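You operate a simulated robot arm through the tools that you are given. There is no shell and no other tool.

You run a simulated two-armed robot. Do the job below in one go: nothing can be reset, and whatever is moved stays where it is left.

JOB
Scan the charger that the slip names and stick its label on the FRAGILE carton.
Fine: scan it on the blue mat and leave it there; print one label; press it on the lid.
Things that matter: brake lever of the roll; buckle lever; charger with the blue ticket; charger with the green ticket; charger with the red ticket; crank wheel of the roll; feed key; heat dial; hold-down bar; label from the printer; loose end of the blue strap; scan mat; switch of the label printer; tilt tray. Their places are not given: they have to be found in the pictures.

The check looks at the end state, three seconds after you hand in, the way a careful person would. Anything else that was tipped, shoved, dropped, spilled or broken makes it a failure. Lids that push on must go on centred and level and be pressed home; caps that screw on are set level and turned clockwise until they are tight.

ROBOT AND FRAMES
Two 7-joint arms with two-finger grippers on one trunk that stands fixed in place. Base frame: the origin is at the foot of the trunk, x ahead of it, y to its left, z up. Readings come in m, degrees, newtons and seconds.
The left shoulder is at [0.054, 0.175, 1.165], the right one opposite. With the tool pointing down near the work surface each hand reaches from about 0.24 to 0.86 m from the base axis, measured 20 degrees to its own side. Payload 2.94 kg a hand.
The TCP of each hand is the grasp point between the finger pads, 0.03 m short of the fingertips. In the tool frame z runs along the fingers and y along their closing line. The gripper opens to 0.138 m; its body begins 0.109 m behind the TCP.
Orientation is that of the tool frame in the base frame, as a unit quaternion [w, x, y, z]. With the fingers straight down and closing along the base's y, the tool's x points along the base's -x, its y along +y and its z along -z.

CONTROLS
- The arms move only by the tool step_arm. It takes "left_motion", "right_motion" or both (then of equal length, played together; a hand with none holds still); each is text: rows parted by semicolons, each of 7 numbers parted by spaces: the shift along the tool's x, y, z in m, then the turn, a rotation vector about the tool's x, y, z in degrees, then the opening, from 0 (shut) to 1 (fully open). In form: dx dy dz ax ay az claw; .... A call has 1 to 20 rows; each row shifts and turns the commanded pose from where the row before left it, along the tool's axes as they then stand. A row lasts 0.2 s, in which the tool goes at most 0.05 m and 8.6 degrees; a call with a longer step from one row to the next is refused whole, and so is a gripper value outside its range. A pose out of reach is approached as far as the arm can. The call stops where the force on the tool passes 50 N (or 10 N more than at its start, if that is more) or the arm is blocked; 0.2 s more then pass. Each finger travels about 0.045 m/s and halts on what it meets, pressing with about 23 N; the grip force reading is that of the motor and also rises with nothing between the fingers. The clock runs only during rows and for 0.2 s after the last one: add rows that do not move to give the fingers time. The reply holds the time, the measured pose of the TCP, the force on the tool along the base axes, the opening and the grip force, in the units named above and with some noise, with the torque about the TCP (base axes, N m) and any sound that the robot's microphone picked up.
- Cameras (640 x 400 px; columns grow to the right, rows downward): "scene" is now at [0.1051, 0.0564, 1.6397]; the picture's right is [0.72, -0.69, 0.00], its down [-0.54, -0.56, -0.63] and it looks along [0.44, 0.45, -0.78] (base axes); focal length 214 px, centre (320, 200). "left" rides on the left gripper at [0.071, -0.019, -0.146] in its tool frame; the picture's right is [0.26, 0.96, 0.00], its down [-0.85, 0.23, -0.48] and it looks along [-0.46, 0.12, 0.88] (tool axes); focal length 280 px, centre (320, 200). "right" rides on the right gripper at [0.071, 0.019, -0.146] in its tool frame; the picture's right is [-0.26, 0.96, 0.00], its down [-0.85, -0.23, -0.48] and it looks along [-0.46, -0.12, 0.88] (tool axes); focal length 280 px, centre (320, 200).
- grab_frame(camera): a new picture of that camera. The clock stands still meanwhile.
- move_column(by): moves the trunk up (or, below 0, down) by that many m; the arms and the scene camera ride with it, the base frame stays. It gives what a move gives, with no picture.
- head_to(pan, tilt): turns the head with the scene camera to pan (to the left, within 120 degrees either way) and tilt (down, from -29 to 69), counted from straight ahead of the robot (the tilt from the chest, where the trunk bows). It gives what a move gives.
- point_at(camera, pixels): for up to 12 pixels [column, row] of the newest picture of that camera ("zoom" is the newest enlarged one), the place [x, y, z] in the base frame of the surface seen there, good to about 0.002 m. The clock stands still meanwhile.
- close_up(camera, box): a new picture of the part [left, top, right, bottom] of that camera's present view, enlarged. The clock stands still meanwhile.
- close_job(): hands the job in; it is judged then, once.

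Leave the grippers open and the arms clear of the work at the hand-in unless told otherwise.

The tools are called after "Emit:" as name(argument=value, ...) on one line, values as JSON. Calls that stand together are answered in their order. step_arm: Moves the arms, as the interface text tells. Its arguments: {"type":"object","properties":{"left_motion":{"type":"string"},"right_motion":{"type":"string"}},"required":[]} The other tools are called the same way: move_column (by) moves the trunk up or down; head_to (pan, tilt) turns the head that bears the scene camera; grab_frame (camera) takes a picture; point_at (camera, pixels) gives the place of the surface under pixels of a picture; close_up (camera, box) takes an enlarged picture of a part of a camera's view; close_job () hands the job in.

At the start:

```text
time_s: 0.0
left_ee_pos: [0.3425, 0.3793, 1.2089]
left_tcp_rot: [0.001, 0.0, 1.0, 0.0]
left_contact_force: [0.1, 0.3, 0.0]
left_moment: [0.03, 0.01, -0.01]
left_gripper_width: 0.1379
left_grip_force: 0.1
right_ee_pos: [0.51, -0.0013, 1.3142]
right_tcp_rot: [0.0, -0.001, 1.0, 0.0]
right_contact_force: [0.0, -0.1, 0.0]
right_moment: [-0.01, -0.01, -0.03]
right_gripper_width: 0.1383
right_grip_force: 0.1
trunk travel left (down, up): [-0.338, 0.396]
head pan, tilt (commanded): [46.0, 51.1]
```

scene: 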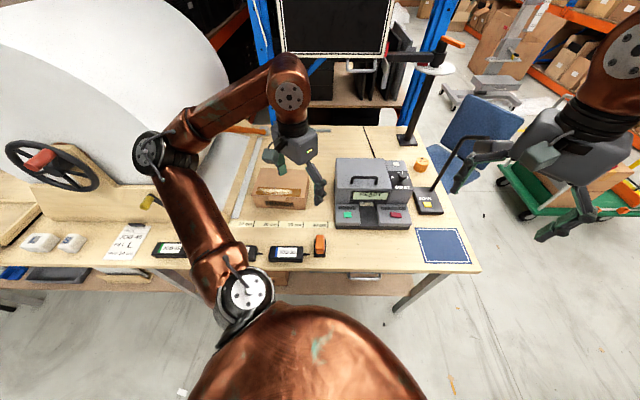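
right: 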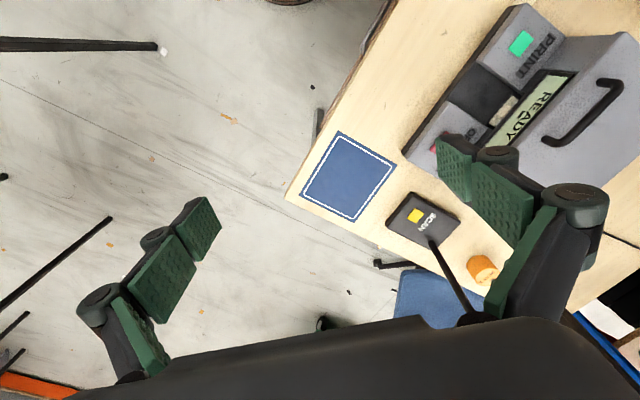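
left: 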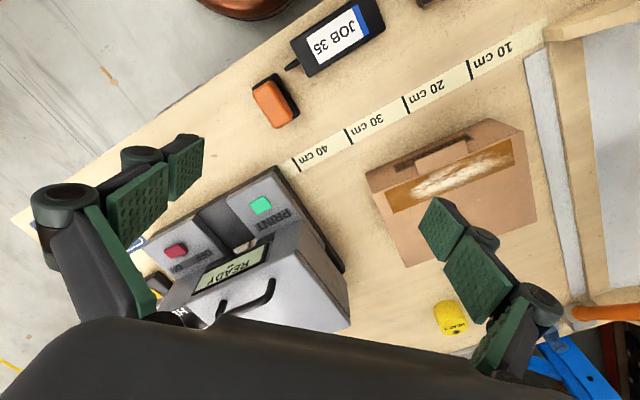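

I see a bench with a printer, a blue mat at about (443,246), chargers labelled "JOB ..", a slip at about (130,243) and a carton at (280,187). I will enlarge the scene parts to read the slip and the labels.

Emit:
close_up(camera="scene", box=[0, 200, 200, 325])

Emit:
close_up(camera="scene", box=[230, 140, 350, 280])

Emit:
close_up(camera="scene", box=[320, 140, 480, 280])

```text
3.20 times, centred on (100, 262) of scene
```

zoom: 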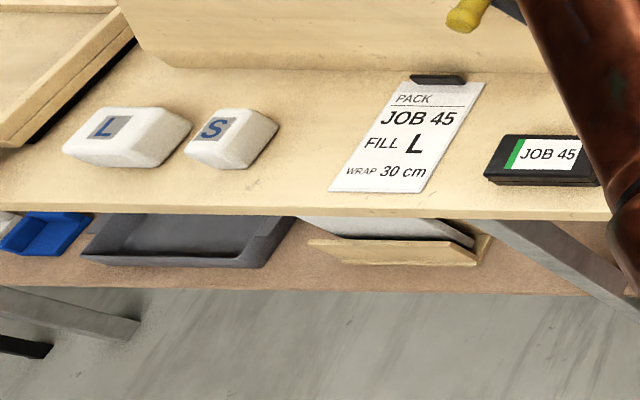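

```text
2.86 times, centred on (290, 210) of scene
```

zoom: 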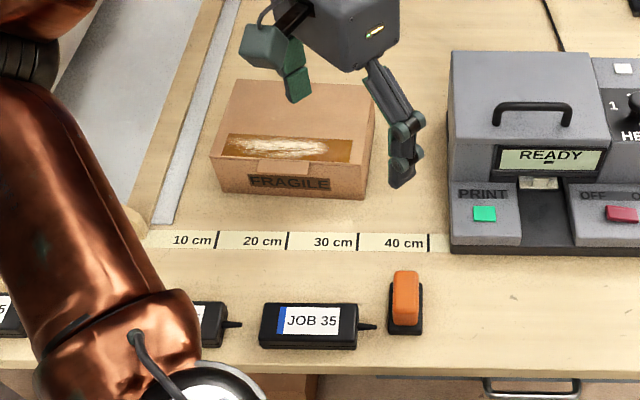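

```text
2.86 times, centred on (400, 210) of scene
```

zoom: 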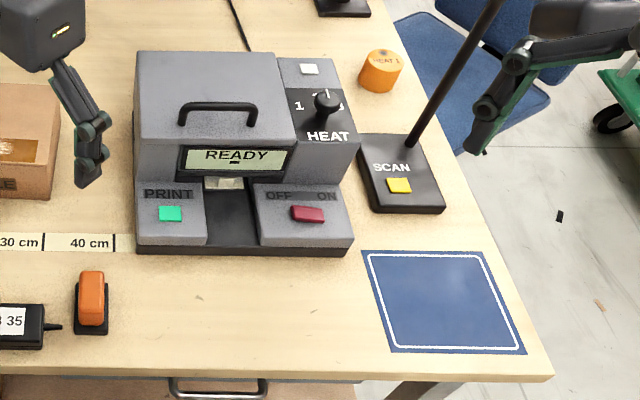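

The slip reads "PACK JOB 45, FILL L, WRAP 30 cm"; the green ticket reads JOB 45, but one charger is hidden behind the left arm. I'll enlarge the hand cameras' views of the printer, the scanner and the orange roll.

Emit:
close_up(camera="right", box=[380, 150, 520, 300])

Emit:
close_up(camera="right", box=[400, 0, 640, 150])

Emit:
close_up(camera="left", box=[130, 180, 350, 330])

Emit:
close_up(camera="left", box=[360, 100, 560, 350])

Emit:
close_up(camera="scene", box=[380, 140, 440, 180])

```text
2.67 times, centred on (450, 225) of right
```

zoom: 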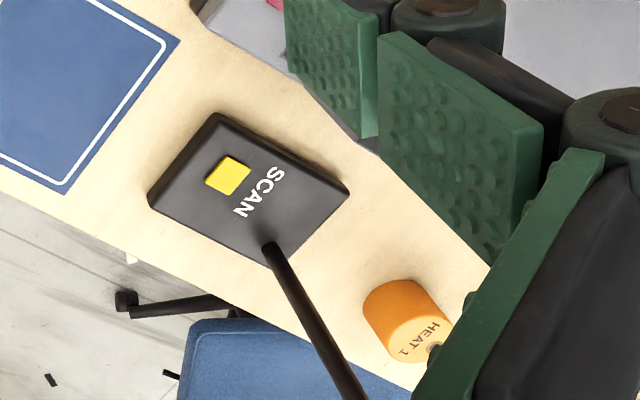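

```text
2.67 times, centred on (520, 75) of right
```

zoom: 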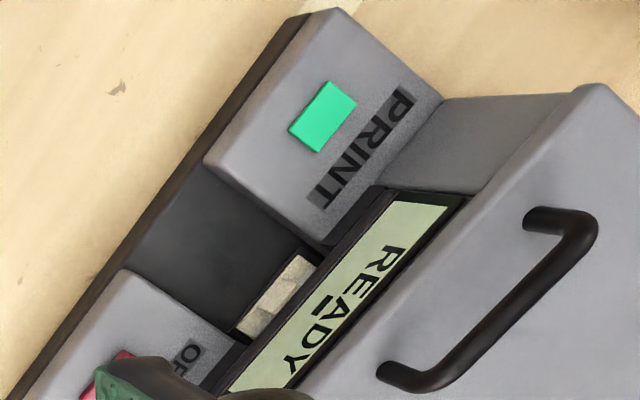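

```text
2.67 times, centred on (240, 255) of left
```

zoom: 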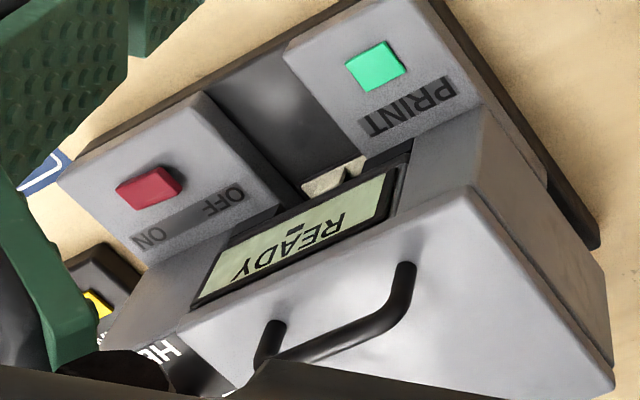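

```text
1.60 times, centred on (460, 225) of left
```

zoom: 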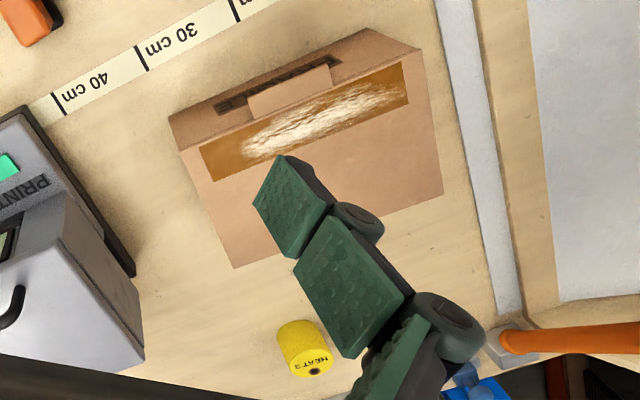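

```text
10.00 times, centred on (410, 160) of scene
```

zoom: 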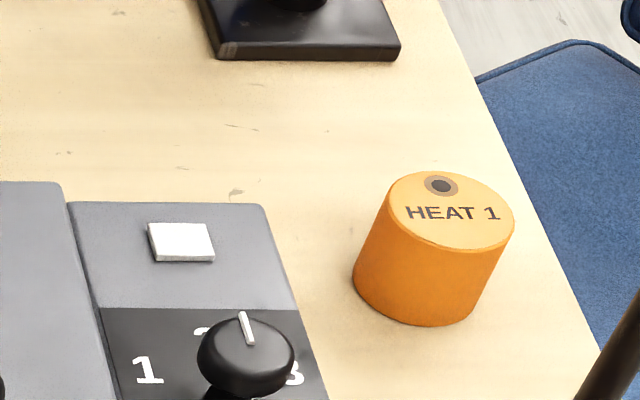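

Dial stands at about 2; the orange roll on the bench says HEAT 1 and a yellow one says HEAT 2 or 3. I'll measure points in the scene picture: the bench, the mat, scanner, printer buttons, carton and chargers.

Emit:
grab_frame(camera="scene")

Emit:
point_at(camera="scene", pixels=[[418, 230], [462, 231], [424, 262], [471, 261], [347, 214], [395, 214], [368, 196], [428, 206], [403, 176], [380, 160], [320, 242], [288, 253]])

Emit:
point_at(camera="scene", pixels=[[262, 170], [306, 170], [258, 196], [306, 200], [268, 190], [300, 195], [167, 250], [250, 252], [130, 240], [40, 240], [72, 242], [330, 260]])

Emit:
close_up(camera="left", box=[420, 290, 480, 345])

```text
taken
```

scene: 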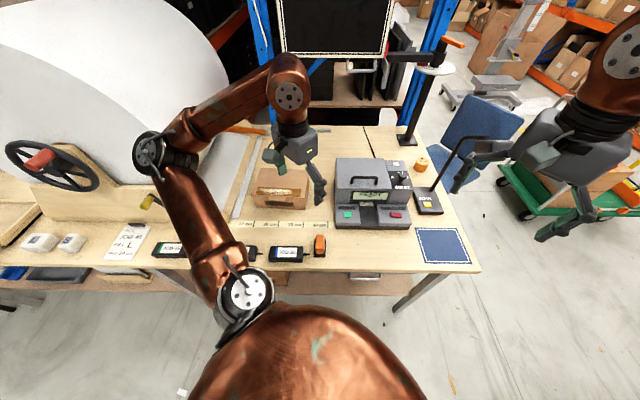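

```text
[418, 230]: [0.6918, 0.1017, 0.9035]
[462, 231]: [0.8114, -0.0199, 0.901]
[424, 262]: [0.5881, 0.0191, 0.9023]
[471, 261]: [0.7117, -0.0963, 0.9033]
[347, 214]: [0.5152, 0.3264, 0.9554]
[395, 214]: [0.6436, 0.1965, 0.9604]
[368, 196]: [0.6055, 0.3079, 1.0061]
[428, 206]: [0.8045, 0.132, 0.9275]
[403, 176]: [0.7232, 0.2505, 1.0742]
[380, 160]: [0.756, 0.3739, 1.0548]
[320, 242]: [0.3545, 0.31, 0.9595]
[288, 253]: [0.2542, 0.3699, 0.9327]
```

```text
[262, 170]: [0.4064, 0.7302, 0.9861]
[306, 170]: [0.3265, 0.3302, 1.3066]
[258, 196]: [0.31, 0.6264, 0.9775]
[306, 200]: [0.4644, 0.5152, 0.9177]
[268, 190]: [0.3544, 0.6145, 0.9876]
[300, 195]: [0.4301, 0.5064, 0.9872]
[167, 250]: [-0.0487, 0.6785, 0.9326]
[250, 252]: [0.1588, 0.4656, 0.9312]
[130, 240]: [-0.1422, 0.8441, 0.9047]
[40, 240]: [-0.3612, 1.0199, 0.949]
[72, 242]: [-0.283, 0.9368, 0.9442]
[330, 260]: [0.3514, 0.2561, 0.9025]
```

```text
7.27 times, centred on (450, 318) of left
```

zoom: 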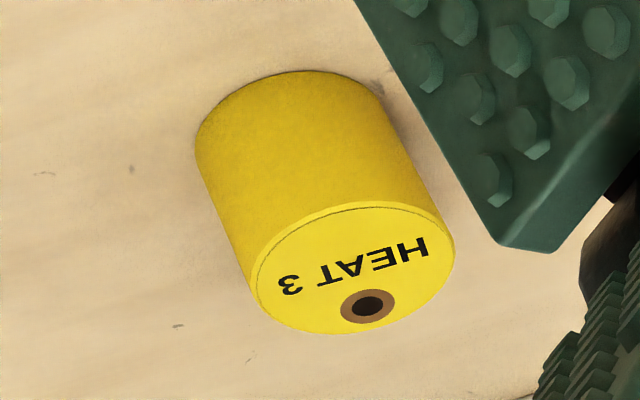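

The bench top is at z≈0.90, mat centre near (0.70, 0.0), carton lid near (0.38, 0.62, 0.987), green-ticket charger near (-0.05, 0.68). I'll turn the head further left to see the rest of the bench there and the hidden charger.

Emit:
head_to(pan=80, tilt=45)

Emit:
grab_frame(camera="scene")

```text
time_s: 1.0
left_ee_pos: [0.3413, 0.3792, 1.2085]
left_tcp_rot: [0.0, 0.0, 1.0, 0.001]
left_contact_force: [0.2, -0.2, 0.4]
left_moment: [0.01, 0.0, 0.02]
left_gripper_width: 0.1378
left_grip_force: 0.0
right_ee_pos: [0.5108, -0.0023, 1.3132]
right_tcp_rot: [0.0, 0.0, 1.0, -0.001]
right_contact_force: [-0.4, -0.3, -1.2]
right_moment: [-0.04, -0.03, 0.04]
right_gripper_width: 0.1379
right_grip_force: 0.1
trunk travel left (down, up): [-0.338, 0.396]
head pan, tilt (commanded): [80.0, 45.0]
```

```text
taken
```

scene: 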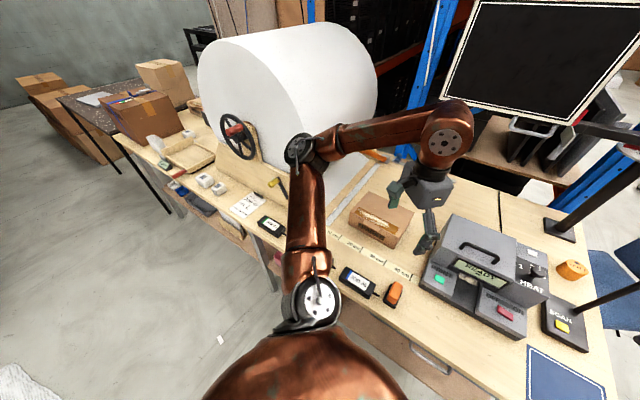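

I see another carton with a blue strap at (145,115) and a black screen at upper right. I'll enlarge these and the carton in the middle.

Emit:
close_up(camera="scene", box=[60, 50, 300, 260])

Emit:
close_up(camera="scene", box=[310, 170, 450, 310])

Emit:
close_up(camera="scene", box=[420, 200, 600, 350])

```text
1.90 times, centred on (180, 155) of scene
```

zoom: 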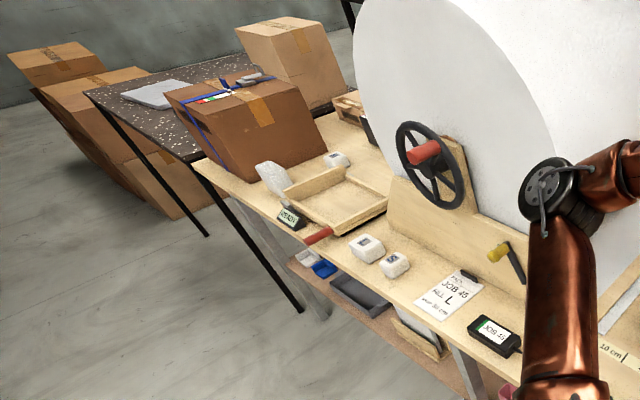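

```text
2.86 times, centred on (380, 240) of scene
```

zoom: 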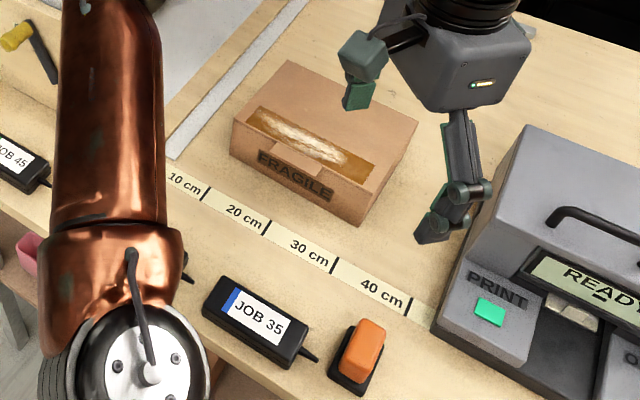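

```text
2.67 times, centred on (510, 275) of scene
```

zoom: 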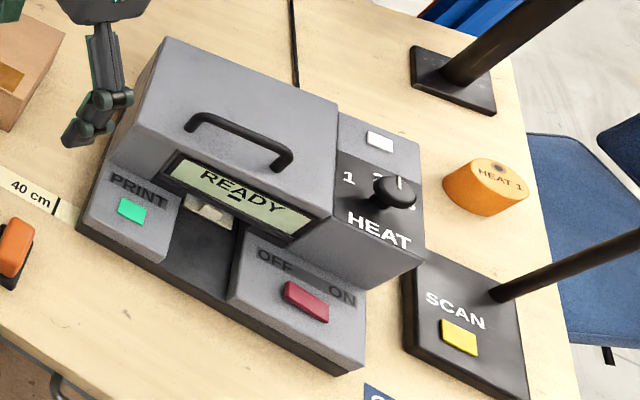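

The LCD reads READY with a dash below. I'll turn the head to the right to see the scanner arm, the mat and the black screen.

Emit:
head_to(pan=25, tilt=35)

Emit:
grab_frame(camera="scene")

Emit:
close_up(camera="scene", box=[180, 150, 400, 320])

```text
time_s: 2.2
left_ee_pos: [0.3414, 0.3781, 1.2081]
left_tcp_rot: [0.0, 0.0, 1.0, 0.0]
left_contact_force: [-0.1, -0.3, -0.1]
left_moment: [0.01, 0.01, 0.0]
left_gripper_width: 0.1382
left_grip_force: 0.0
right_ee_pos: [0.5097, -0.0025, 1.3134]
right_tcp_rot: [0.0, -0.001, 1.0, 0.0]
right_contact_force: [0.2, -0.2, 0.7]
right_moment: [0.02, 0.01, 0.01]
right_gripper_width: 0.1383
right_grip_force: 0.1
trunk travel left (down, up): [-0.338, 0.396]
head pan, tilt (commanded): [25.0, 35.0]
```

```text
taken
```

scene: 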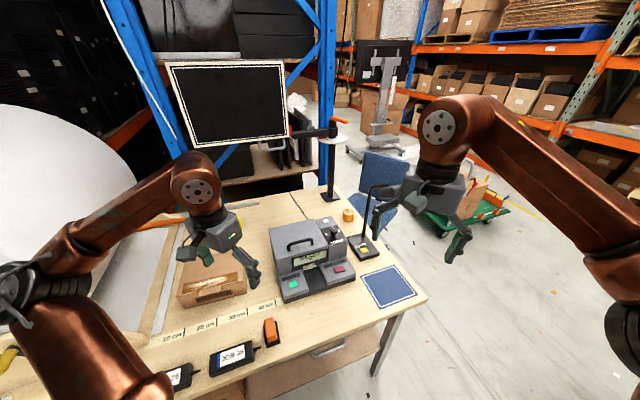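

```text
2.35 times, centred on (290, 235) of scene
```

zoom: 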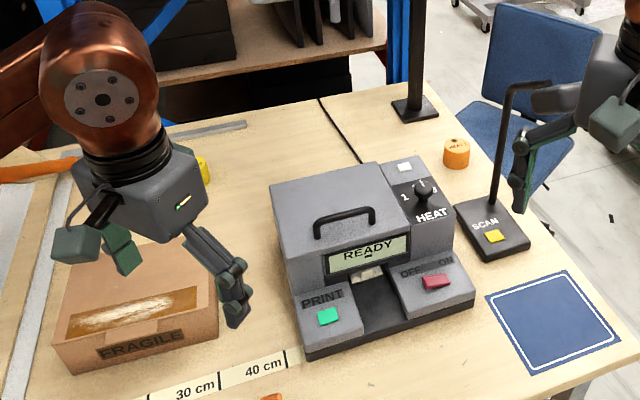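

The scanner has a pole with a bar reaching toward the mat. I'll measure its pole and bar tip, the handle and the dial.

Emit:
point_at(camera="scene", pixels=[[373, 187], [367, 210], [365, 232], [385, 187], [395, 190], [334, 222], [302, 241], [349, 214], [248, 92], [330, 131], [364, 250], [325, 253]])

Emit:
close_up(camera="scene", box=[350, 160, 420, 250])

```text
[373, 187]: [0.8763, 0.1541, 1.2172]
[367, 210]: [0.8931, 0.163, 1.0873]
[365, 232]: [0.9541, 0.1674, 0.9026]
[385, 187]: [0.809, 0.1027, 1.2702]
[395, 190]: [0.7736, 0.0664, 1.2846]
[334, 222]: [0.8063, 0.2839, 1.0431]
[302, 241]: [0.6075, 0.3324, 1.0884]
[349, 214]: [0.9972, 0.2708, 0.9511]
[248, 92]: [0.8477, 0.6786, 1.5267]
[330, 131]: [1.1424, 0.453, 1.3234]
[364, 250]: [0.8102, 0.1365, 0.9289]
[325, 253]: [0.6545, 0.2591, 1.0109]
```

```text
4.44 times, centred on (385, 205) of scene
```

zoom: 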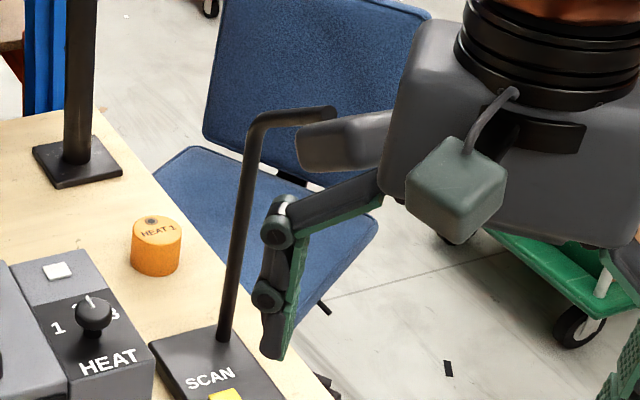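

The scan head hangs near (0.79, 0.09, 1.27), so I must keep clear of it. I'll move the left hand back along -x (tool +x) to see the chargers with its camera, keeping the height.

Emit:
step_arm(left_motion="0.04 0.005 0 0 0 0 1; 0.045 0.005 0 0 0 0 1; 0.045 0.005 0 0 0 0 1; 0.045 0.005 0 0 0 0 1; 0.045 0.005 0 0 0 0 1; 0.04 0.005 0 0 0 0 1")

Emit:
grab_frame(camera="left")

Emit:
grab_frame(camera="scene")

```text
time_s: 3.6
left_ee_pos: [0.1277, 0.3796, 1.1974]
left_tcp_rot: [0.0, -0.001, 1.0, -0.001]
left_contact_force: [-0.6, 0.1, -1.1]
left_moment: [0.03, 0.0, 0.0]
left_gripper_width: 0.1382
left_grip_force: 0.0
left hand out of reach, approached as far as the arm can: row 5, 6
right_ee_pos: [0.5094, -0.0026, 1.3133]
right_tcp_rot: [0.0, -0.001, 1.0, 0.0]
right_contact_force: [-0.6, 0.7, -0.3]
right_moment: [-0.02, 0.0, 0.0]
right_gripper_width: 0.1382
right_grip_force: 0.1
trunk travel left (down, up): [-0.338, 0.396]
head pan, tilt (commanded): [25.0, 35.0]
```

```text
taken
```

left: 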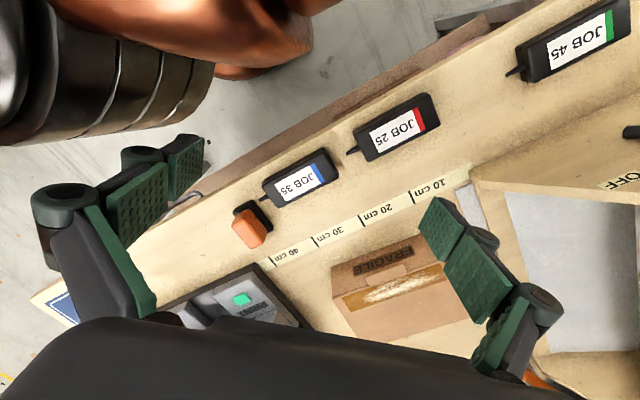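

```text
taken
```

scene: 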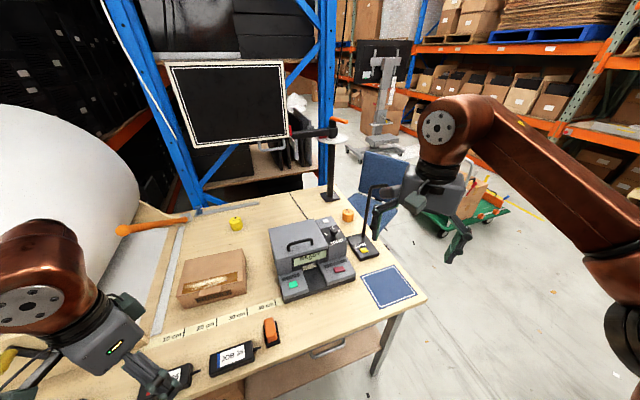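

Tickets: green JOB 45, red JOB 25, blue JOB 35 – the green one is wanted. I'll measure the green charger at (565,45), its corners and cable, and the carton's lid features.

Emit:
point_at(camera="left", pixels=[[516, 52], [528, 80], [627, 38], [618, 5], [570, 45], [508, 75], [609, 25], [545, 60], [490, 110], [600, 100], [480, 60], [632, 132]])

Emit:
close_up(camera="left", box=[320, 220, 480, 345])

Emit:
close_up(camera="scene", box=[165, 235, 255, 310])

Emit:
close_up(camera="left", box=[490, 0, 640, 100])

```text
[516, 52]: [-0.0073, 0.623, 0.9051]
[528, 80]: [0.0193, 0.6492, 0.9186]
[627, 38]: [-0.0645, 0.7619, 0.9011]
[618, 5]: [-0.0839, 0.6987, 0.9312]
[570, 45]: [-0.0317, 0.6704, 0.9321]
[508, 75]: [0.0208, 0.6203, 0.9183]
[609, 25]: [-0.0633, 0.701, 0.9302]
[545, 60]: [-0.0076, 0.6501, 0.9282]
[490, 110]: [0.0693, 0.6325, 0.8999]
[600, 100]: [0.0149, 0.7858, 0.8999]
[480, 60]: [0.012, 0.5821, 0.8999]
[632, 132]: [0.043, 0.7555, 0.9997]
```

```text
3.20 times, centred on (400, 282) of left
```

zoom: 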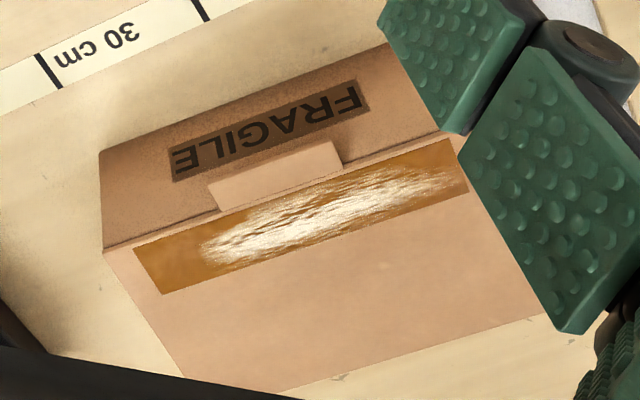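

```text
5.33 times, centred on (210, 272) of scene
```

zoom: 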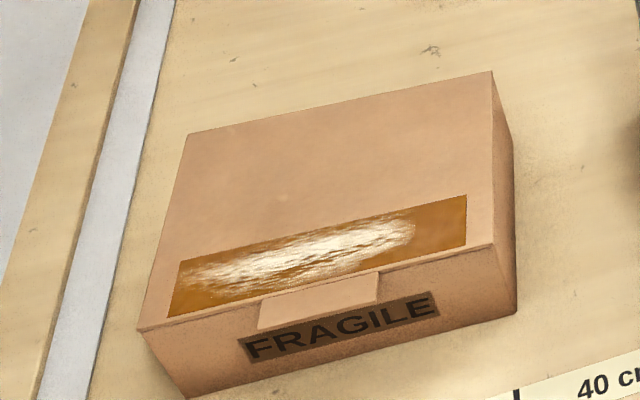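

```text
4.00 times, centred on (565, 50) of left
```

zoom: 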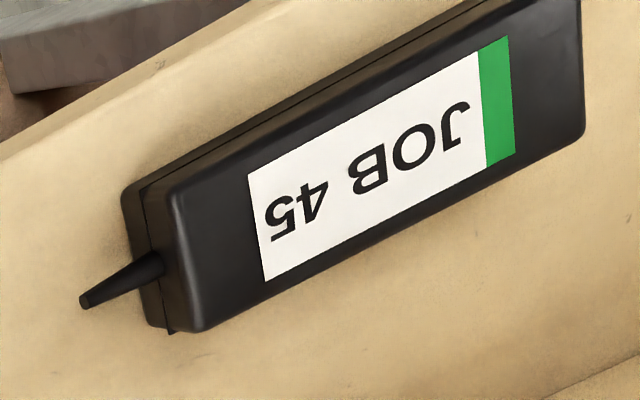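

The front strip of the lid is glossy tape, so bare cardboard behind it is the place for the label. Before fetching the green charger I'll look at the brake lever close by it, turning the head left.

Emit:
head_to(pan=85, tilt=50)

Emit:
grab_frame(camera="scene")

```text
time_s: 4.9
left_ee_pos: [0.1277, 0.3796, 1.1982]
left_tcp_rot: [0.0, 0.0, 1.0, 0.0]
left_contact_force: [0.3, -0.4, 0.0]
left_moment: [0.03, 0.03, -0.05]
left_gripper_width: 0.1377
left_grip_force: 0.1
right_ee_pos: [0.5106, -0.0013, 1.3145]
right_tcp_rot: [0.0, -0.001, 1.0, 0.0]
right_contact_force: [-0.5, -0.7, -0.7]
right_moment: [-0.01, 0.0, 0.02]
right_gripper_width: 0.1382
right_grip_force: 0.0
trunk travel left (down, up): [-0.338, 0.396]
head pan, tilt (commanded): [85.0, 50.0]
```

```text
taken
```

scene: 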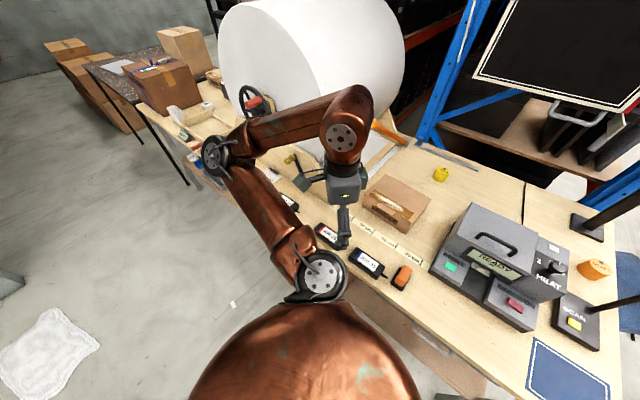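

The arm hides the lever. I'll measure the elbow, the crank wheel, the roll, the lever knob and other points from here.

Emit:
point_at(camera="scene", pixels=[[215, 155], [345, 140], [250, 100], [265, 108], [240, 110], [290, 160], [300, 160], [310, 60], [285, 203], [378, 130], [315, 275], [400, 200]])

Emit:
close_up(camera="scene", box=[180, 80, 360, 240])

```text
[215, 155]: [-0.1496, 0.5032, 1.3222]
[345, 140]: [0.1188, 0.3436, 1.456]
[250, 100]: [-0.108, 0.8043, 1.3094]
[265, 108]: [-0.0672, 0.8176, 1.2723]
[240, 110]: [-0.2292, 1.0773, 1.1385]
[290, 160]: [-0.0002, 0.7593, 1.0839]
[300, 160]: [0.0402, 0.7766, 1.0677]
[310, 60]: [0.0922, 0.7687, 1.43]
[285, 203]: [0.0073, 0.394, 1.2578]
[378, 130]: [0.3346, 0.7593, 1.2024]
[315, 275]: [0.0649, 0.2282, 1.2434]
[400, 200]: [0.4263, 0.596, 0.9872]
```

```text
2.50 times, centred on (270, 160) of scene
```

zoom: 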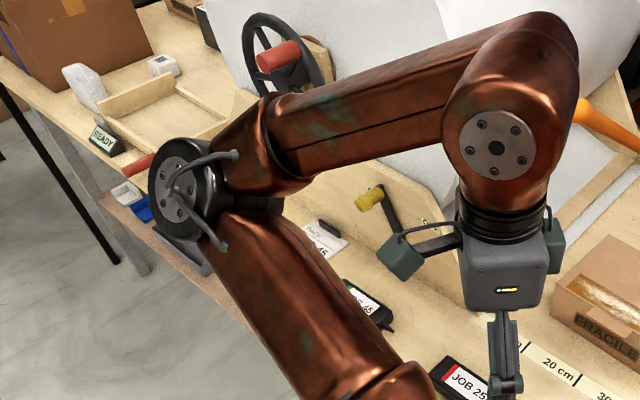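

The yellow brake knob is at about (0.0, 0.76, 1.08), close to where the hand goes for the green charger. I'll measure how wide my gripper's knuckles are, at (300,182) and (364,178).

Emit:
point_at(camera="scene", pixels=[[300, 182], [296, 183], [293, 185], [364, 178], [368, 178], [345, 190], [343, 215], [342, 243], [332, 183], [358, 183]])

Emit:
close_up(camera="scene", box=[280, 140, 380, 260])

```text
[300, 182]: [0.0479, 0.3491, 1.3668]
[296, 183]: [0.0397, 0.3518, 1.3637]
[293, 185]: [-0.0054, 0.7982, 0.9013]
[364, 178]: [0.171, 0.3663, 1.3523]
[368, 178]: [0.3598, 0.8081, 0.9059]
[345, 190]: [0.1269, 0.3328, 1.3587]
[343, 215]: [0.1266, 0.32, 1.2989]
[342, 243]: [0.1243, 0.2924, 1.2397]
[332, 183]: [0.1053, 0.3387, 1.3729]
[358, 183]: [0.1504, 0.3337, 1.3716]
```

```text
3.33 times, centred on (330, 200) of scene
```

zoom: 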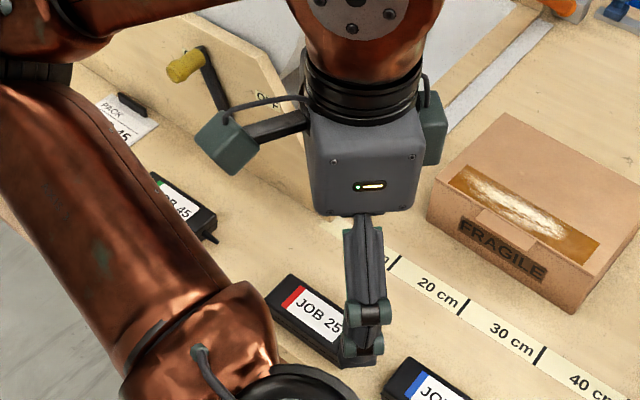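

The green boxes are the wrist camera and cable box; the gripper body is about ±0.047 m wide, so there is room beside the knob. I'll move the left hand outward along +y first and see how the pose responds.

Emit:
step_arm(left_motion="0 0.045 0 0 0 0 0.7; 0 0.045 0 0 0 0 0.7; 0 0.045 0 0 0 0 0.7")

```text
time_s: 5.7
left_ee_pos: [0.1796, 0.4711, 1.1863]
left_tcp_rot: [0.0, -0.002, 1.0, 0.0]
left_contact_force: [0.9, -0.5, 1.0]
left_moment: [-0.02, 0.05, -0.01]
left_gripper_width: 0.0965
left_grip_force: 0.1
left hand out of reach, approached as far as the arm can: row 1, 2, 3
right_ee_pos: [0.5117, -0.0011, 1.3133]
right_tcp_rot: [-0.001, 0.0, 1.0, 0.0]
right_contact_force: [0.5, 0.7, -0.6]
right_moment: [0.0, 0.04, -0.02]
right_gripper_width: 0.1379
right_grip_force: 0.0
trunk travel left (down, up): [-0.338, 0.396]
head pan, tilt (commanded): [85.0, 50.0]
```

Reach is limited there with this yaw. I'll turn the hand with the arm's bearing (tool z by negative angles, so base yaw positive), which should free the wrist, and watch the pose.

Emit:
step_arm(left_motion="0 0 0 0 0 -8 0.7; 0 0 0 0 0 -8 0.7; 0 0 0 0 0 -8 0.7; 0 0 0 0 0 -8 0.7; 0 0 0 0 0 -8 0.7; 0 0 0 0 0 -8 0.7")

```text
time_s: 7.1
left_ee_pos: [0.1799, 0.4717, 1.1856]
left_tcp_rot: [0.0, -0.408, 0.913, 0.001]
left_contact_force: [-0.9, 0.2, -0.1]
left_moment: [0.02, 0.0, -0.03]
left_gripper_width: 0.0965
left_grip_force: 0.0
right_ee_pos: [0.5102, -0.0013, 1.3143]
right_tcp_rot: [0.0, -0.001, 1.0, 0.001]
right_contact_force: [-0.3, -0.4, 1.1]
right_moment: [-0.03, 0.02, 0.0]
right_gripper_width: 0.1383
right_grip_force: 0.0
trunk travel left (down, up): [-0.338, 0.396]
head pan, tilt (commanded): [85.0, 50.0]
```

The yaw is now +48° and the pose follows again. I'll continue outward along tool y while turning more, in short steps.

Emit:
step_arm(left_motion="0 0.045 0 0 0 -8 0.7; -0.006 0.044 0 0 0 -8 0.7; -0.012 0.04 0 0 0 -8 0.7")

Emit:
grab_frame(camera="left")

Emit:
grab_frame(camera="scene")

```text
time_s: 7.9
left_ee_pos: [0.1793, 0.5515, 1.185]
left_tcp_rot: [-0.001, -0.59, 0.808, 0.0]
left_contact_force: [0.1, -0.2, -0.2]
left_moment: [-0.03, 0.03, 0.01]
left_gripper_width: 0.0963
left_grip_force: 0.1
left hand out of reach, approached as far as the arm can: row 1, 2, 3
right_ee_pos: [0.51, -0.0003, 1.3134]
right_tcp_rot: [-0.001, 0.0, 1.0, 0.0]
right_contact_force: [0.1, -0.5, 0.6]
right_moment: [-0.02, 0.0, 0.0]
right_gripper_width: 0.138
right_grip_force: 0.1
trunk travel left (down, up): [-0.338, 0.396]
head pan, tilt (commanded): [85.0, 50.0]
```

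```text
taken
```

left: 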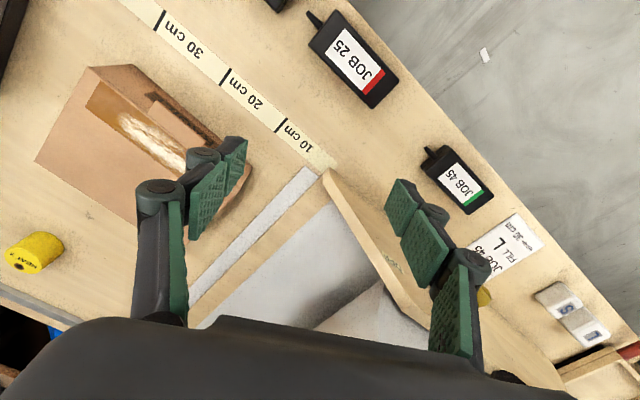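

```text
taken
```

scene: 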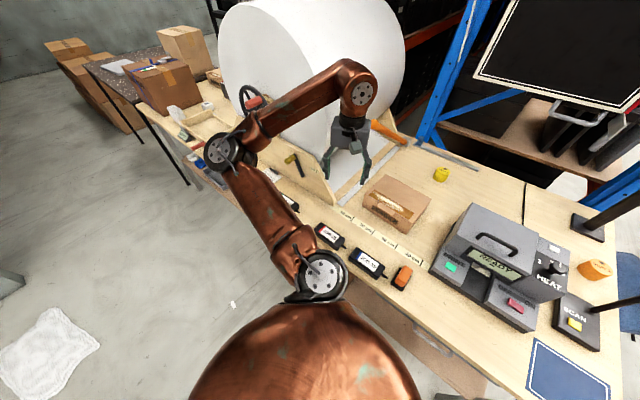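

The arm stops near x=0.18 at this height. I'll lower the hand 0.1 m (still above the carton top and lever) and try moving in -x again.

Emit:
step_arm(left_motion="0 0 0.04 0 0 0 0.7; 0 0 0.04 0 0 0 0.7; 0.01 0.04 0 0 0 0 0.7; 0.01 0.04 0 0 0 0 0.7")

```text
time_s: 8.9
left_ee_pos: [0.1934, 0.5435, 1.1167]
left_tcp_rot: [-0.001, -0.589, 0.808, 0.0]
left_contact_force: [-0.2, 0.1, -0.1]
left_moment: [0.0, 0.0, -0.01]
left_gripper_width: 0.0967
left_grip_force: 0.0
left hand out of reach, approached as far as the arm can: row 1, 2, 3, 4
right_ee_pos: [0.5098, -0.0012, 1.3134]
right_tcp_rot: [0.0, -0.001, 1.0, 0.0]
right_contact_force: [0.5, 0.3, 0.2]
right_moment: [0.01, 0.02, -0.01]
right_gripper_width: 0.138
right_grip_force: 0.1
trunk travel left (down, up): [-0.338, 0.396]
head pan, tilt (commanded): [85.0, 50.0]
```

Lowering alone doesn't help. I'll test whether turning further to yaw +136° (the grip orientation I need there anyway) frees it, staying in place.

Emit:
step_arm(left_motion="0 0 0 0 0 -8 0.7; 0 0 0 0 0 -8 0.7; 0 0 0 0 0 -8 0.7; 0 0 0 0 0 -8 0.7; 0 0 0 0 0 -8 0.7; 0 0 0 0 0 -8 0.7; 0 0 0 0 0 -8 0.7; 0 0 0 0 0 -8 0.7")

Emit:
grab_frame(camera="scene")

```text
time_s: 10.7
left_ee_pos: [0.1935, 0.5436, 1.118]
left_tcp_rot: [-0.001, 0.928, -0.373, 0.0]
left_contact_force: [0.1, 0.5, -0.4]
left_moment: [0.01, 0.02, 0.0]
left_gripper_width: 0.0968
left_grip_force: 0.0
right_ee_pos: [0.5107, -0.0024, 1.3134]
right_tcp_rot: [0.0, -0.001, 1.0, 0.0]
right_contact_force: [-0.8, 0.5, 0.6]
right_moment: [-0.01, 0.0, -0.03]
right_gripper_width: 0.138
right_grip_force: 0.0
trunk travel left (down, up): [-0.338, 0.396]
head pan, tilt (commanded): [85.0, 50.0]
```

```text
taken
```

scene: 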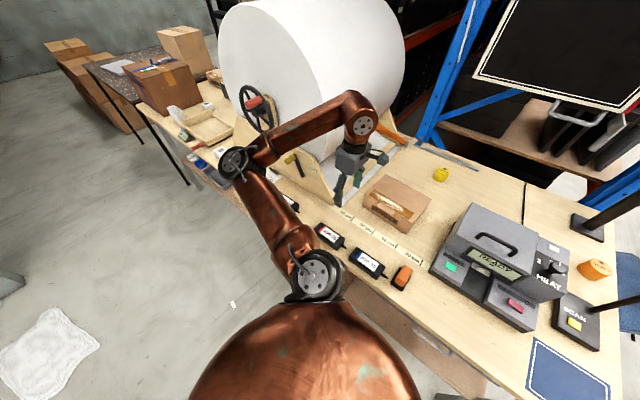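

The yaw is +136° now. I'll try a base -x move of 0.08 m at this yaw.

Emit:
step_arm(left_motion="-0.0288 0.0276 0 0 0 0 0.7; -0.0288 0.0276 0 0 0 0 0.7")

```text
time_s: 11.3
left_ee_pos: [0.1932, 0.5431, 1.1175]
left_tcp_rot: [0.0, 0.927, -0.374, 0.0]
left_contact_force: [0.1, 0.3, -0.3]
left_moment: [-0.01, -0.01, 0.0]
left_gripper_width: 0.0967
left_grip_force: 0.0
left hand out of reach, approached as far as the arm can: row 1, 2
right_ee_pos: [0.5102, -0.002, 1.3122]
right_tcp_rot: [0.0, -0.001, 1.0, 0.0]
right_contact_force: [0.2, -0.1, -0.6]
right_moment: [-0.01, 0.01, -0.01]
right_gripper_width: 0.1378
right_grip_force: 0.1
trunk travel left (down, up): [-0.338, 0.396]
head pan, tilt (commanded): [85.0, 50.0]
```

Yaw is not the cause. I'll check heights around the roll's panel at (322,185), (300,165) and the elbow (235,160), to see how much room there is to swing differently.

Emit:
point_at(camera="scene", pixels=[[235, 160], [362, 122], [318, 190], [332, 200], [296, 165], [308, 180], [252, 103], [255, 128], [318, 272], [290, 205], [325, 232], [365, 262]])

Emit:
close_up(camera="scene", box=[210, 80, 400, 300])

```text
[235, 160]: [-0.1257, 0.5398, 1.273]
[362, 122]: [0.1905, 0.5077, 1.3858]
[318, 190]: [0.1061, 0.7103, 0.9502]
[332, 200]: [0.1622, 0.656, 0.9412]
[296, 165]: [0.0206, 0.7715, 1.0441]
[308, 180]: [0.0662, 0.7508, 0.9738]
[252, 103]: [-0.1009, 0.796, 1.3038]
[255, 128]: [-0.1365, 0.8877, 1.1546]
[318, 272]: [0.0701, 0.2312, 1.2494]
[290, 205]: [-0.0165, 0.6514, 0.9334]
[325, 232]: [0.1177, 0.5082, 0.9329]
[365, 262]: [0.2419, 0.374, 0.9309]
```

```text
1.82 times, centred on (305, 190) of scene
```

zoom: 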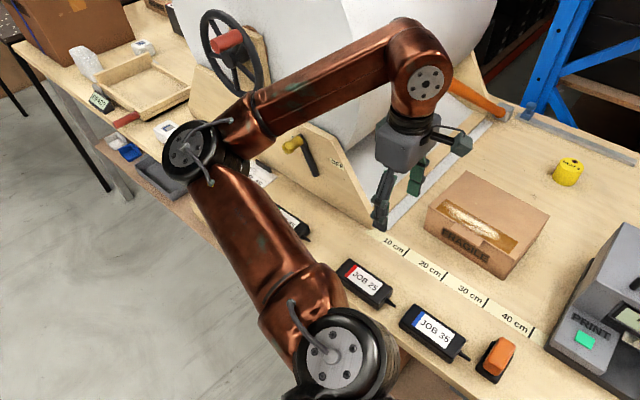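

The limit looks like a shoulder azimuth of about 70°. Heights: red charger top 0.933, so fingertips at 0.965 would be clear. I'll lower to z≈1.0 and try -x there, since reach near the work surface may be better.

Emit:
step_arm(left_motion="0 0 0.04 0 0 0 0.7; 0 0 0.04 0 0 0 0.7; 0 0 0.037 0 0 0 0.7; -0.0216 0.0207 0 0 0 0 0.7; -0.0216 0.0207 0 0 0 0 0.7")

```text
time_s: 12.5
left_ee_pos: [0.2193, 0.5229, 1.0088]
left_tcp_rot: [0.0, 0.927, -0.374, -0.001]
left_contact_force: [0.7, -0.3, 0.6]
left_moment: [0.01, 0.0, 0.02]
left_gripper_width: 0.0966
left_grip_force: 0.0
left hand out of reach, approached as far as the arm can: row 1, 2, 4, 5
right_ee_pos: [0.5095, -0.0028, 1.3135]
right_tcp_rot: [-0.001, -0.001, 1.0, 0.001]
right_contact_force: [-1.1, -0.7, -0.5]
right_moment: [-0.01, 0.03, 0.0]
right_gripper_width: 0.1381
right_grip_force: 0.0
trunk travel left (down, up): [-0.338, 0.396]
head pan, tilt (commanded): [85.0, 50.0]
```

Even less azimuth when low. I'll try going high instead – near extension the elbow can swing another way – raising the hand straight up in small steps.

Emit:
step_arm(left_motion="0 0 -0.045 0 0 0 0.7; 0 0 -0.045 0 0 0 0.7; 0 0 -0.045 0 0 0 0.7; 0 0 -0.045 0 0 0 0.7; 0 0 -0.045 0 0 0 0.7; 0 0 -0.045 0 0 0 0.7; 0 0 -0.045 0 0 0 0.7; 0 0 -0.045 0 0 0 0.7; 0 0 -0.045 0 0 0 0.7; -0.0216 0.0207 0 0 0 0 0.7; -0.0216 0.0207 0 0 0 0 0.7; -0.0216 0.0207 0 0 0 0 0.7; -0.0216 0.0207 0 0 0 0 0.7")

Emit:
grab_frame(camera="scene")

```text
time_s: 15.3
left_ee_pos: [0.2106, 0.5275, 1.304]
left_tcp_rot: [0.0, 0.927, -0.375, 0.001]
left_contact_force: [0.2, 0.1, 0.8]
left_moment: [-0.02, 0.0, 0.01]
left_gripper_width: 0.0965
left_grip_force: 0.0
left hand out of reach, approached as far as the arm can: row 7, 8, 9, 10, 11, 12, 13
right_ee_pos: [0.51, -0.0005, 1.3136]
right_tcp_rot: [0.0, 0.0, 1.0, 0.0]
right_contact_force: [0.1, 1.0, -0.5]
right_moment: [-0.02, 0.02, 0.0]
right_gripper_width: 0.1379
right_grip_force: 0.1
trunk travel left (down, up): [-0.338, 0.396]
head pan, tilt (commanded): [85.0, 50.0]
```

```text
taken
```

scene: 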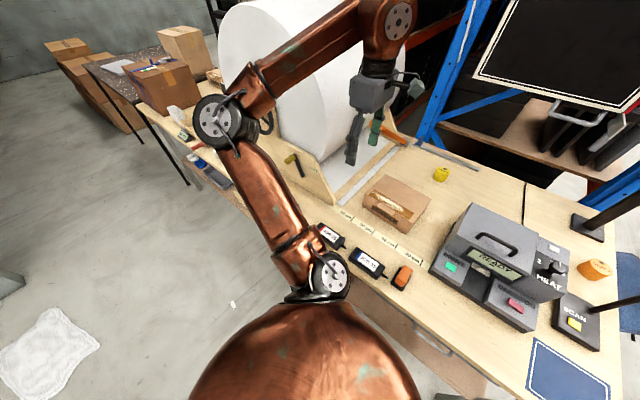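

The arm stops at z 1.304 too, so a wrist limit seems involved: the elbow sits low and to the left. Leaning the fingertips toward the chargers (-u direction, rotation about -tool y) should force the elbow up and also gain reach; I'll lower a little and lean 32°.

Emit:
step_arm(left_motion="0 0 0.045 0 0 0 0.7; 0 0 0.045 0 0 0 0.7; 0 0 0 0 -8 0 0.7; 0 0 0 0 -8 0 0.7; 0 0 0 0 -8 0 0.7; 0 0 0 0 -8 0 0.7")

Emit:
grab_frame(camera="scene")

```text
time_s: 16.7
left_ee_pos: [0.2098, 0.5269, 1.2139]
left_tcp_rot: [-0.103, 0.891, -0.359, -0.257]
left_contact_force: [0.1, -0.4, -1.5]
left_moment: [0.03, 0.04, 0.02]
left_gripper_width: 0.0966
left_grip_force: 0.0
right_ee_pos: [0.5107, -0.0024, 1.3131]
right_tcp_rot: [-0.001, -0.001, 1.0, 0.001]
right_contact_force: [0.7, -0.3, 0.4]
right_moment: [0.01, -0.01, 0.0]
right_gripper_width: 0.1379
right_grip_force: 0.1
trunk travel left (down, up): [-0.338, 0.396]
head pan, tilt (commanded): [85.0, 50.0]
```

```text
taken
```

scene: 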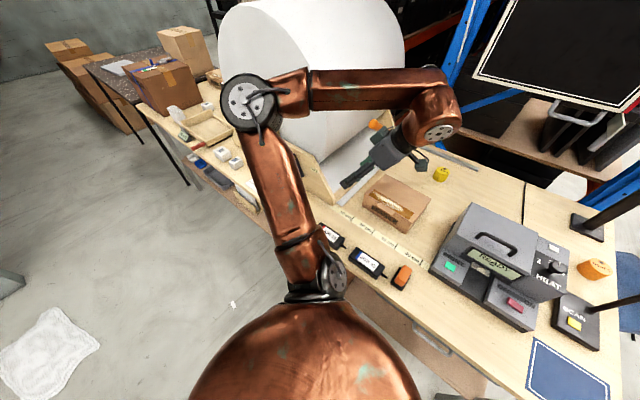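

The elbow did swing. I'll measure it at (245,105) and wrist (440,130), then try moving along -u (toward the chargers' left) by 0.08 m.

Emit:
point_at(camera="scene", pixels=[[245, 102], [440, 130], [333, 275], [290, 85]])

Emit:
step_arm(left_motion="-0.034 0 0.0212 0 0 0 0.7; -0.034 0 0.0212 0 0 0 0.7")

```text
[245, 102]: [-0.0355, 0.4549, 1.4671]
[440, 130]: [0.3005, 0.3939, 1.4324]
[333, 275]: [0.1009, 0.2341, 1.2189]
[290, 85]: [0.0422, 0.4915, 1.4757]
```

```text
time_s: 17.3
left_ee_pos: [0.1625, 0.5872, 1.2059]
left_tcp_rot: [-0.101, 0.892, -0.359, -0.256]
left_contact_force: [0.3, 0.0, -0.4]
left_moment: [-0.02, 0.03, 0.03]
left_gripper_width: 0.0966
left_grip_force: 0.0
left hand out of reach, approached as far as the arm can: row 2
right_ee_pos: [0.5111, 0.0004, 1.3125]
right_tcp_rot: [0.0, 0.0, 1.0, -0.001]
right_contact_force: [0.2, 0.2, -0.6]
right_moment: [-0.05, 0.02, 0.02]
right_gripper_width: 0.1382
right_grip_force: 0.0
trunk travel left (down, up): [-0.338, 0.396]
head pan, tilt (commanded): [85.0, 50.0]
```

The elbow is now up at z≈1.46. From here I'll straighten the hand again in place and see whether the elbow stays up and how far it goes.

Emit:
step_arm(left_motion="0 0 0 0 8 0 0.7; 0 0 0 0 8 0 0.7; 0 0 0 0 8 0 0.7; 0 0 0 0 8 0 0.7; -0.03 0 0 0 0 0 0.7; -0.03 0 0 0 0 0 0.7")

Emit:
grab_frame(camera="scene")

```text
time_s: 18.7
left_ee_pos: [0.1688, 0.6218, 1.2045]
left_tcp_rot: [0.0, 0.927, -0.375, 0.0]
left_contact_force: [0.0, 0.7, 0.3]
left_moment: [0.02, -0.01, 0.0]
left_gripper_width: 0.0966
left_grip_force: 0.0
left hand out of reach, approached as far as the arm can: row 2, 3, 4, 5, 6
right_ee_pos: [0.5096, -0.0022, 1.3139]
right_tcp_rot: [0.0, 0.0, 1.0, 0.0]
right_contact_force: [0.0, 0.1, -0.8]
right_moment: [-0.01, -0.01, 0.0]
right_gripper_width: 0.1381
right_grip_force: 0.0
trunk travel left (down, up): [-0.338, 0.396]
head pan, tilt (commanded): [85.0, 50.0]
```

```text
taken
```

scene: 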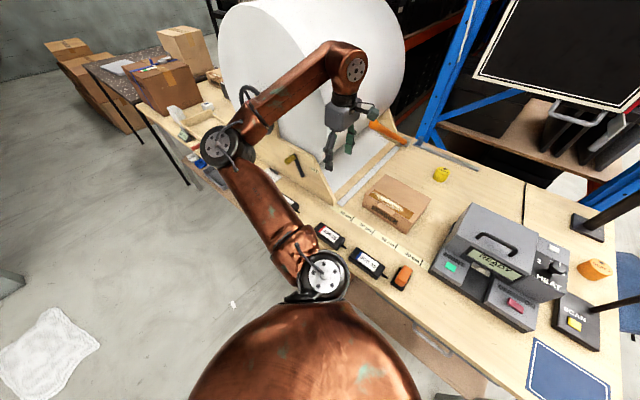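

The elbow falls back to the low side when the hand is straight. I'll try the trunk: raising it 0.3 m lets the arm hang down to the bench, which may change the shoulder's range.

Emit:
move_column(by=0.3)

Emit:
step_arm(left_motion="0 0 0.045 0 0 0 0.7; 0 0 0.045 0 0 0 0.7; 0 0 0.045 0 0 0 0.7; 0 0 0.045 0 0 0 0.7; 0 0 0.045 0 0 0 0.7; 0 0 0.045 0 0 0 0.7; -0.03 0 0 0 0 0 0.7; -0.03 0 0 0 0 0 0.7")

Emit:
grab_frame(camera="scene")

```text
time_s: 21.7
left_ee_pos: [0.1697, 0.6226, 1.5045]
left_tcp_rot: [0.0, 0.927, -0.375, -0.001]
left_contact_force: [-0.3, -0.5, -0.5]
left_moment: [0.0, 0.01, 0.01]
left_gripper_width: 0.0966
left_grip_force: 0.1
right_ee_pos: [0.5095, -0.0016, 1.6136]
right_tcp_rot: [-0.001, -0.001, 1.0, 0.0]
right_contact_force: [-0.5, 0.2, 0.2]
right_moment: [-0.01, -0.01, 0.03]
right_gripper_width: 0.1384
right_grip_force: 0.1
trunk travel left (down, up): [-0.638, 0.096]
head pan, tilt (commanded): [85.0, 50.0]
```

```text
time_s: 23.5
left_ee_pos: [0.1244, 0.6657, 1.233]
left_tcp_rot: [0.0, 0.928, -0.374, 0.0]
left_contact_force: [-0.1, -0.2, 0.1]
left_moment: [-0.01, 0.0, -0.01]
left_gripper_width: 0.0966
left_grip_force: 0.2
right_ee_pos: [0.51, -0.0017, 1.614]
right_tcp_rot: [-0.001, -0.001, 1.0, 0.0]
right_contact_force: [0.1, 0.8, 0.3]
right_moment: [0.0, -0.03, 0.02]
right_gripper_width: 0.138
right_grip_force: 0.2
trunk travel left (down, up): [-0.638, 0.096]
head pan, tilt (commanded): [85.0, 50.0]
```

```text
taken
```

scene: 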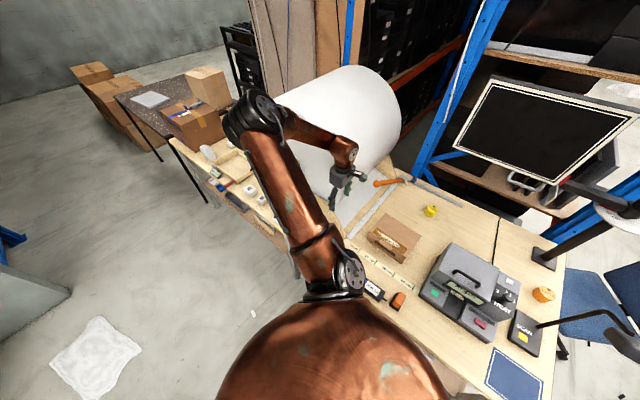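

With the trunk up 0.3 m the arm reaches on. The hand is now close to the roll's end face, so I first move away from it (tool +y), then along -u toward the green charger, staying at z 1.23.

Emit:
step_arm(left_motion="0 0.045 0 0 0 0 0.7; 0 0.045 0 0 0 0 0.7; -0.045 0.01 0 0 0 0 0.7; -0.04 0 0 0 0 0 0.7")

Emit:
grab_frame(camera="left")

Emit:
grab_frame(camera="scene")

```text
time_s: 24.5
left_ee_pos: [0.0362, 0.7043, 1.2196]
left_tcp_rot: [0.0, 0.927, -0.374, 0.001]
left_contact_force: [0.1, -0.2, 0.3]
left_moment: [0.02, -0.05, 0.01]
left_gripper_width: 0.0966
left_grip_force: 0.0
left hand out of reach, approached as far as the arm can: row 1, 2, 3
right_ee_pos: [0.5081, -0.0018, 1.6143]
right_tcp_rot: [0.0, -0.001, 1.0, 0.001]
right_contact_force: [-1.2, -0.4, 0.8]
right_moment: [0.0, -0.02, 0.01]
right_gripper_width: 0.1377
right_grip_force: 0.0
trunk travel left (down, up): [-0.638, 0.096]
head pan, tilt (commanded): [85.0, 50.0]
```

```text
taken
```

left: 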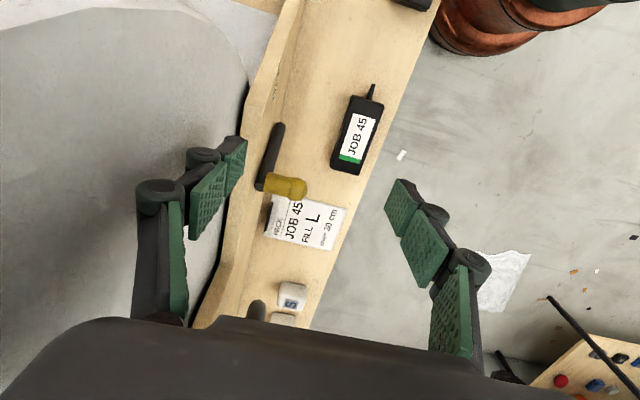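

```text
taken
```

scene: 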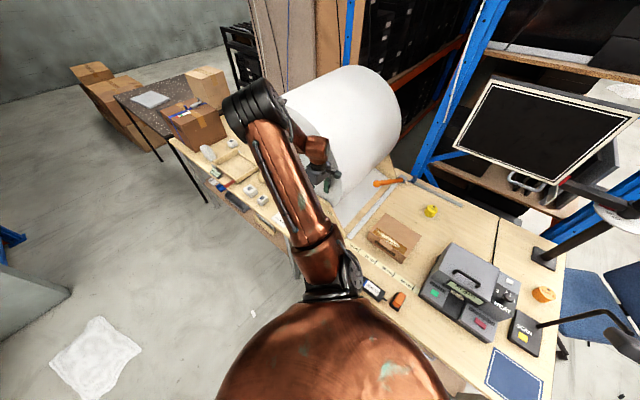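

The hand is at (0.036, 0.704) but would not come nearer to me along -v. Fingertips are at 1.19, the knob's top is ~1.10, so I can lower 0.045 while moving -v to see if the lower pose is reachable.

Emit:
step_arm(left_motion="0 0.03 0.02 0 0 0 0.7; 0 0.03 0.02 0 0 0 0.7")

```text
time_s: 25.1
left_ee_pos: [-0.0031, 0.6595, 1.1809]
left_tcp_rot: [0.0, 0.927, -0.374, 0.0]
left_contact_force: [0.3, -0.6, 0.0]
left_moment: [-0.01, -0.05, -0.01]
left_gripper_width: 0.0968
left_grip_force: 0.1
right_ee_pos: [0.5097, -0.0019, 1.6144]
right_tcp_rot: [0.0, -0.001, 1.0, 0.002]
right_contact_force: [-0.5, -0.8, 1.0]
right_moment: [0.0, -0.02, -0.01]
right_gripper_width: 0.1378
right_grip_force: 0.0
trunk travel left (down, up): [-0.638, 0.096]
head pan, tilt (commanded): [85.0, 50.0]
```

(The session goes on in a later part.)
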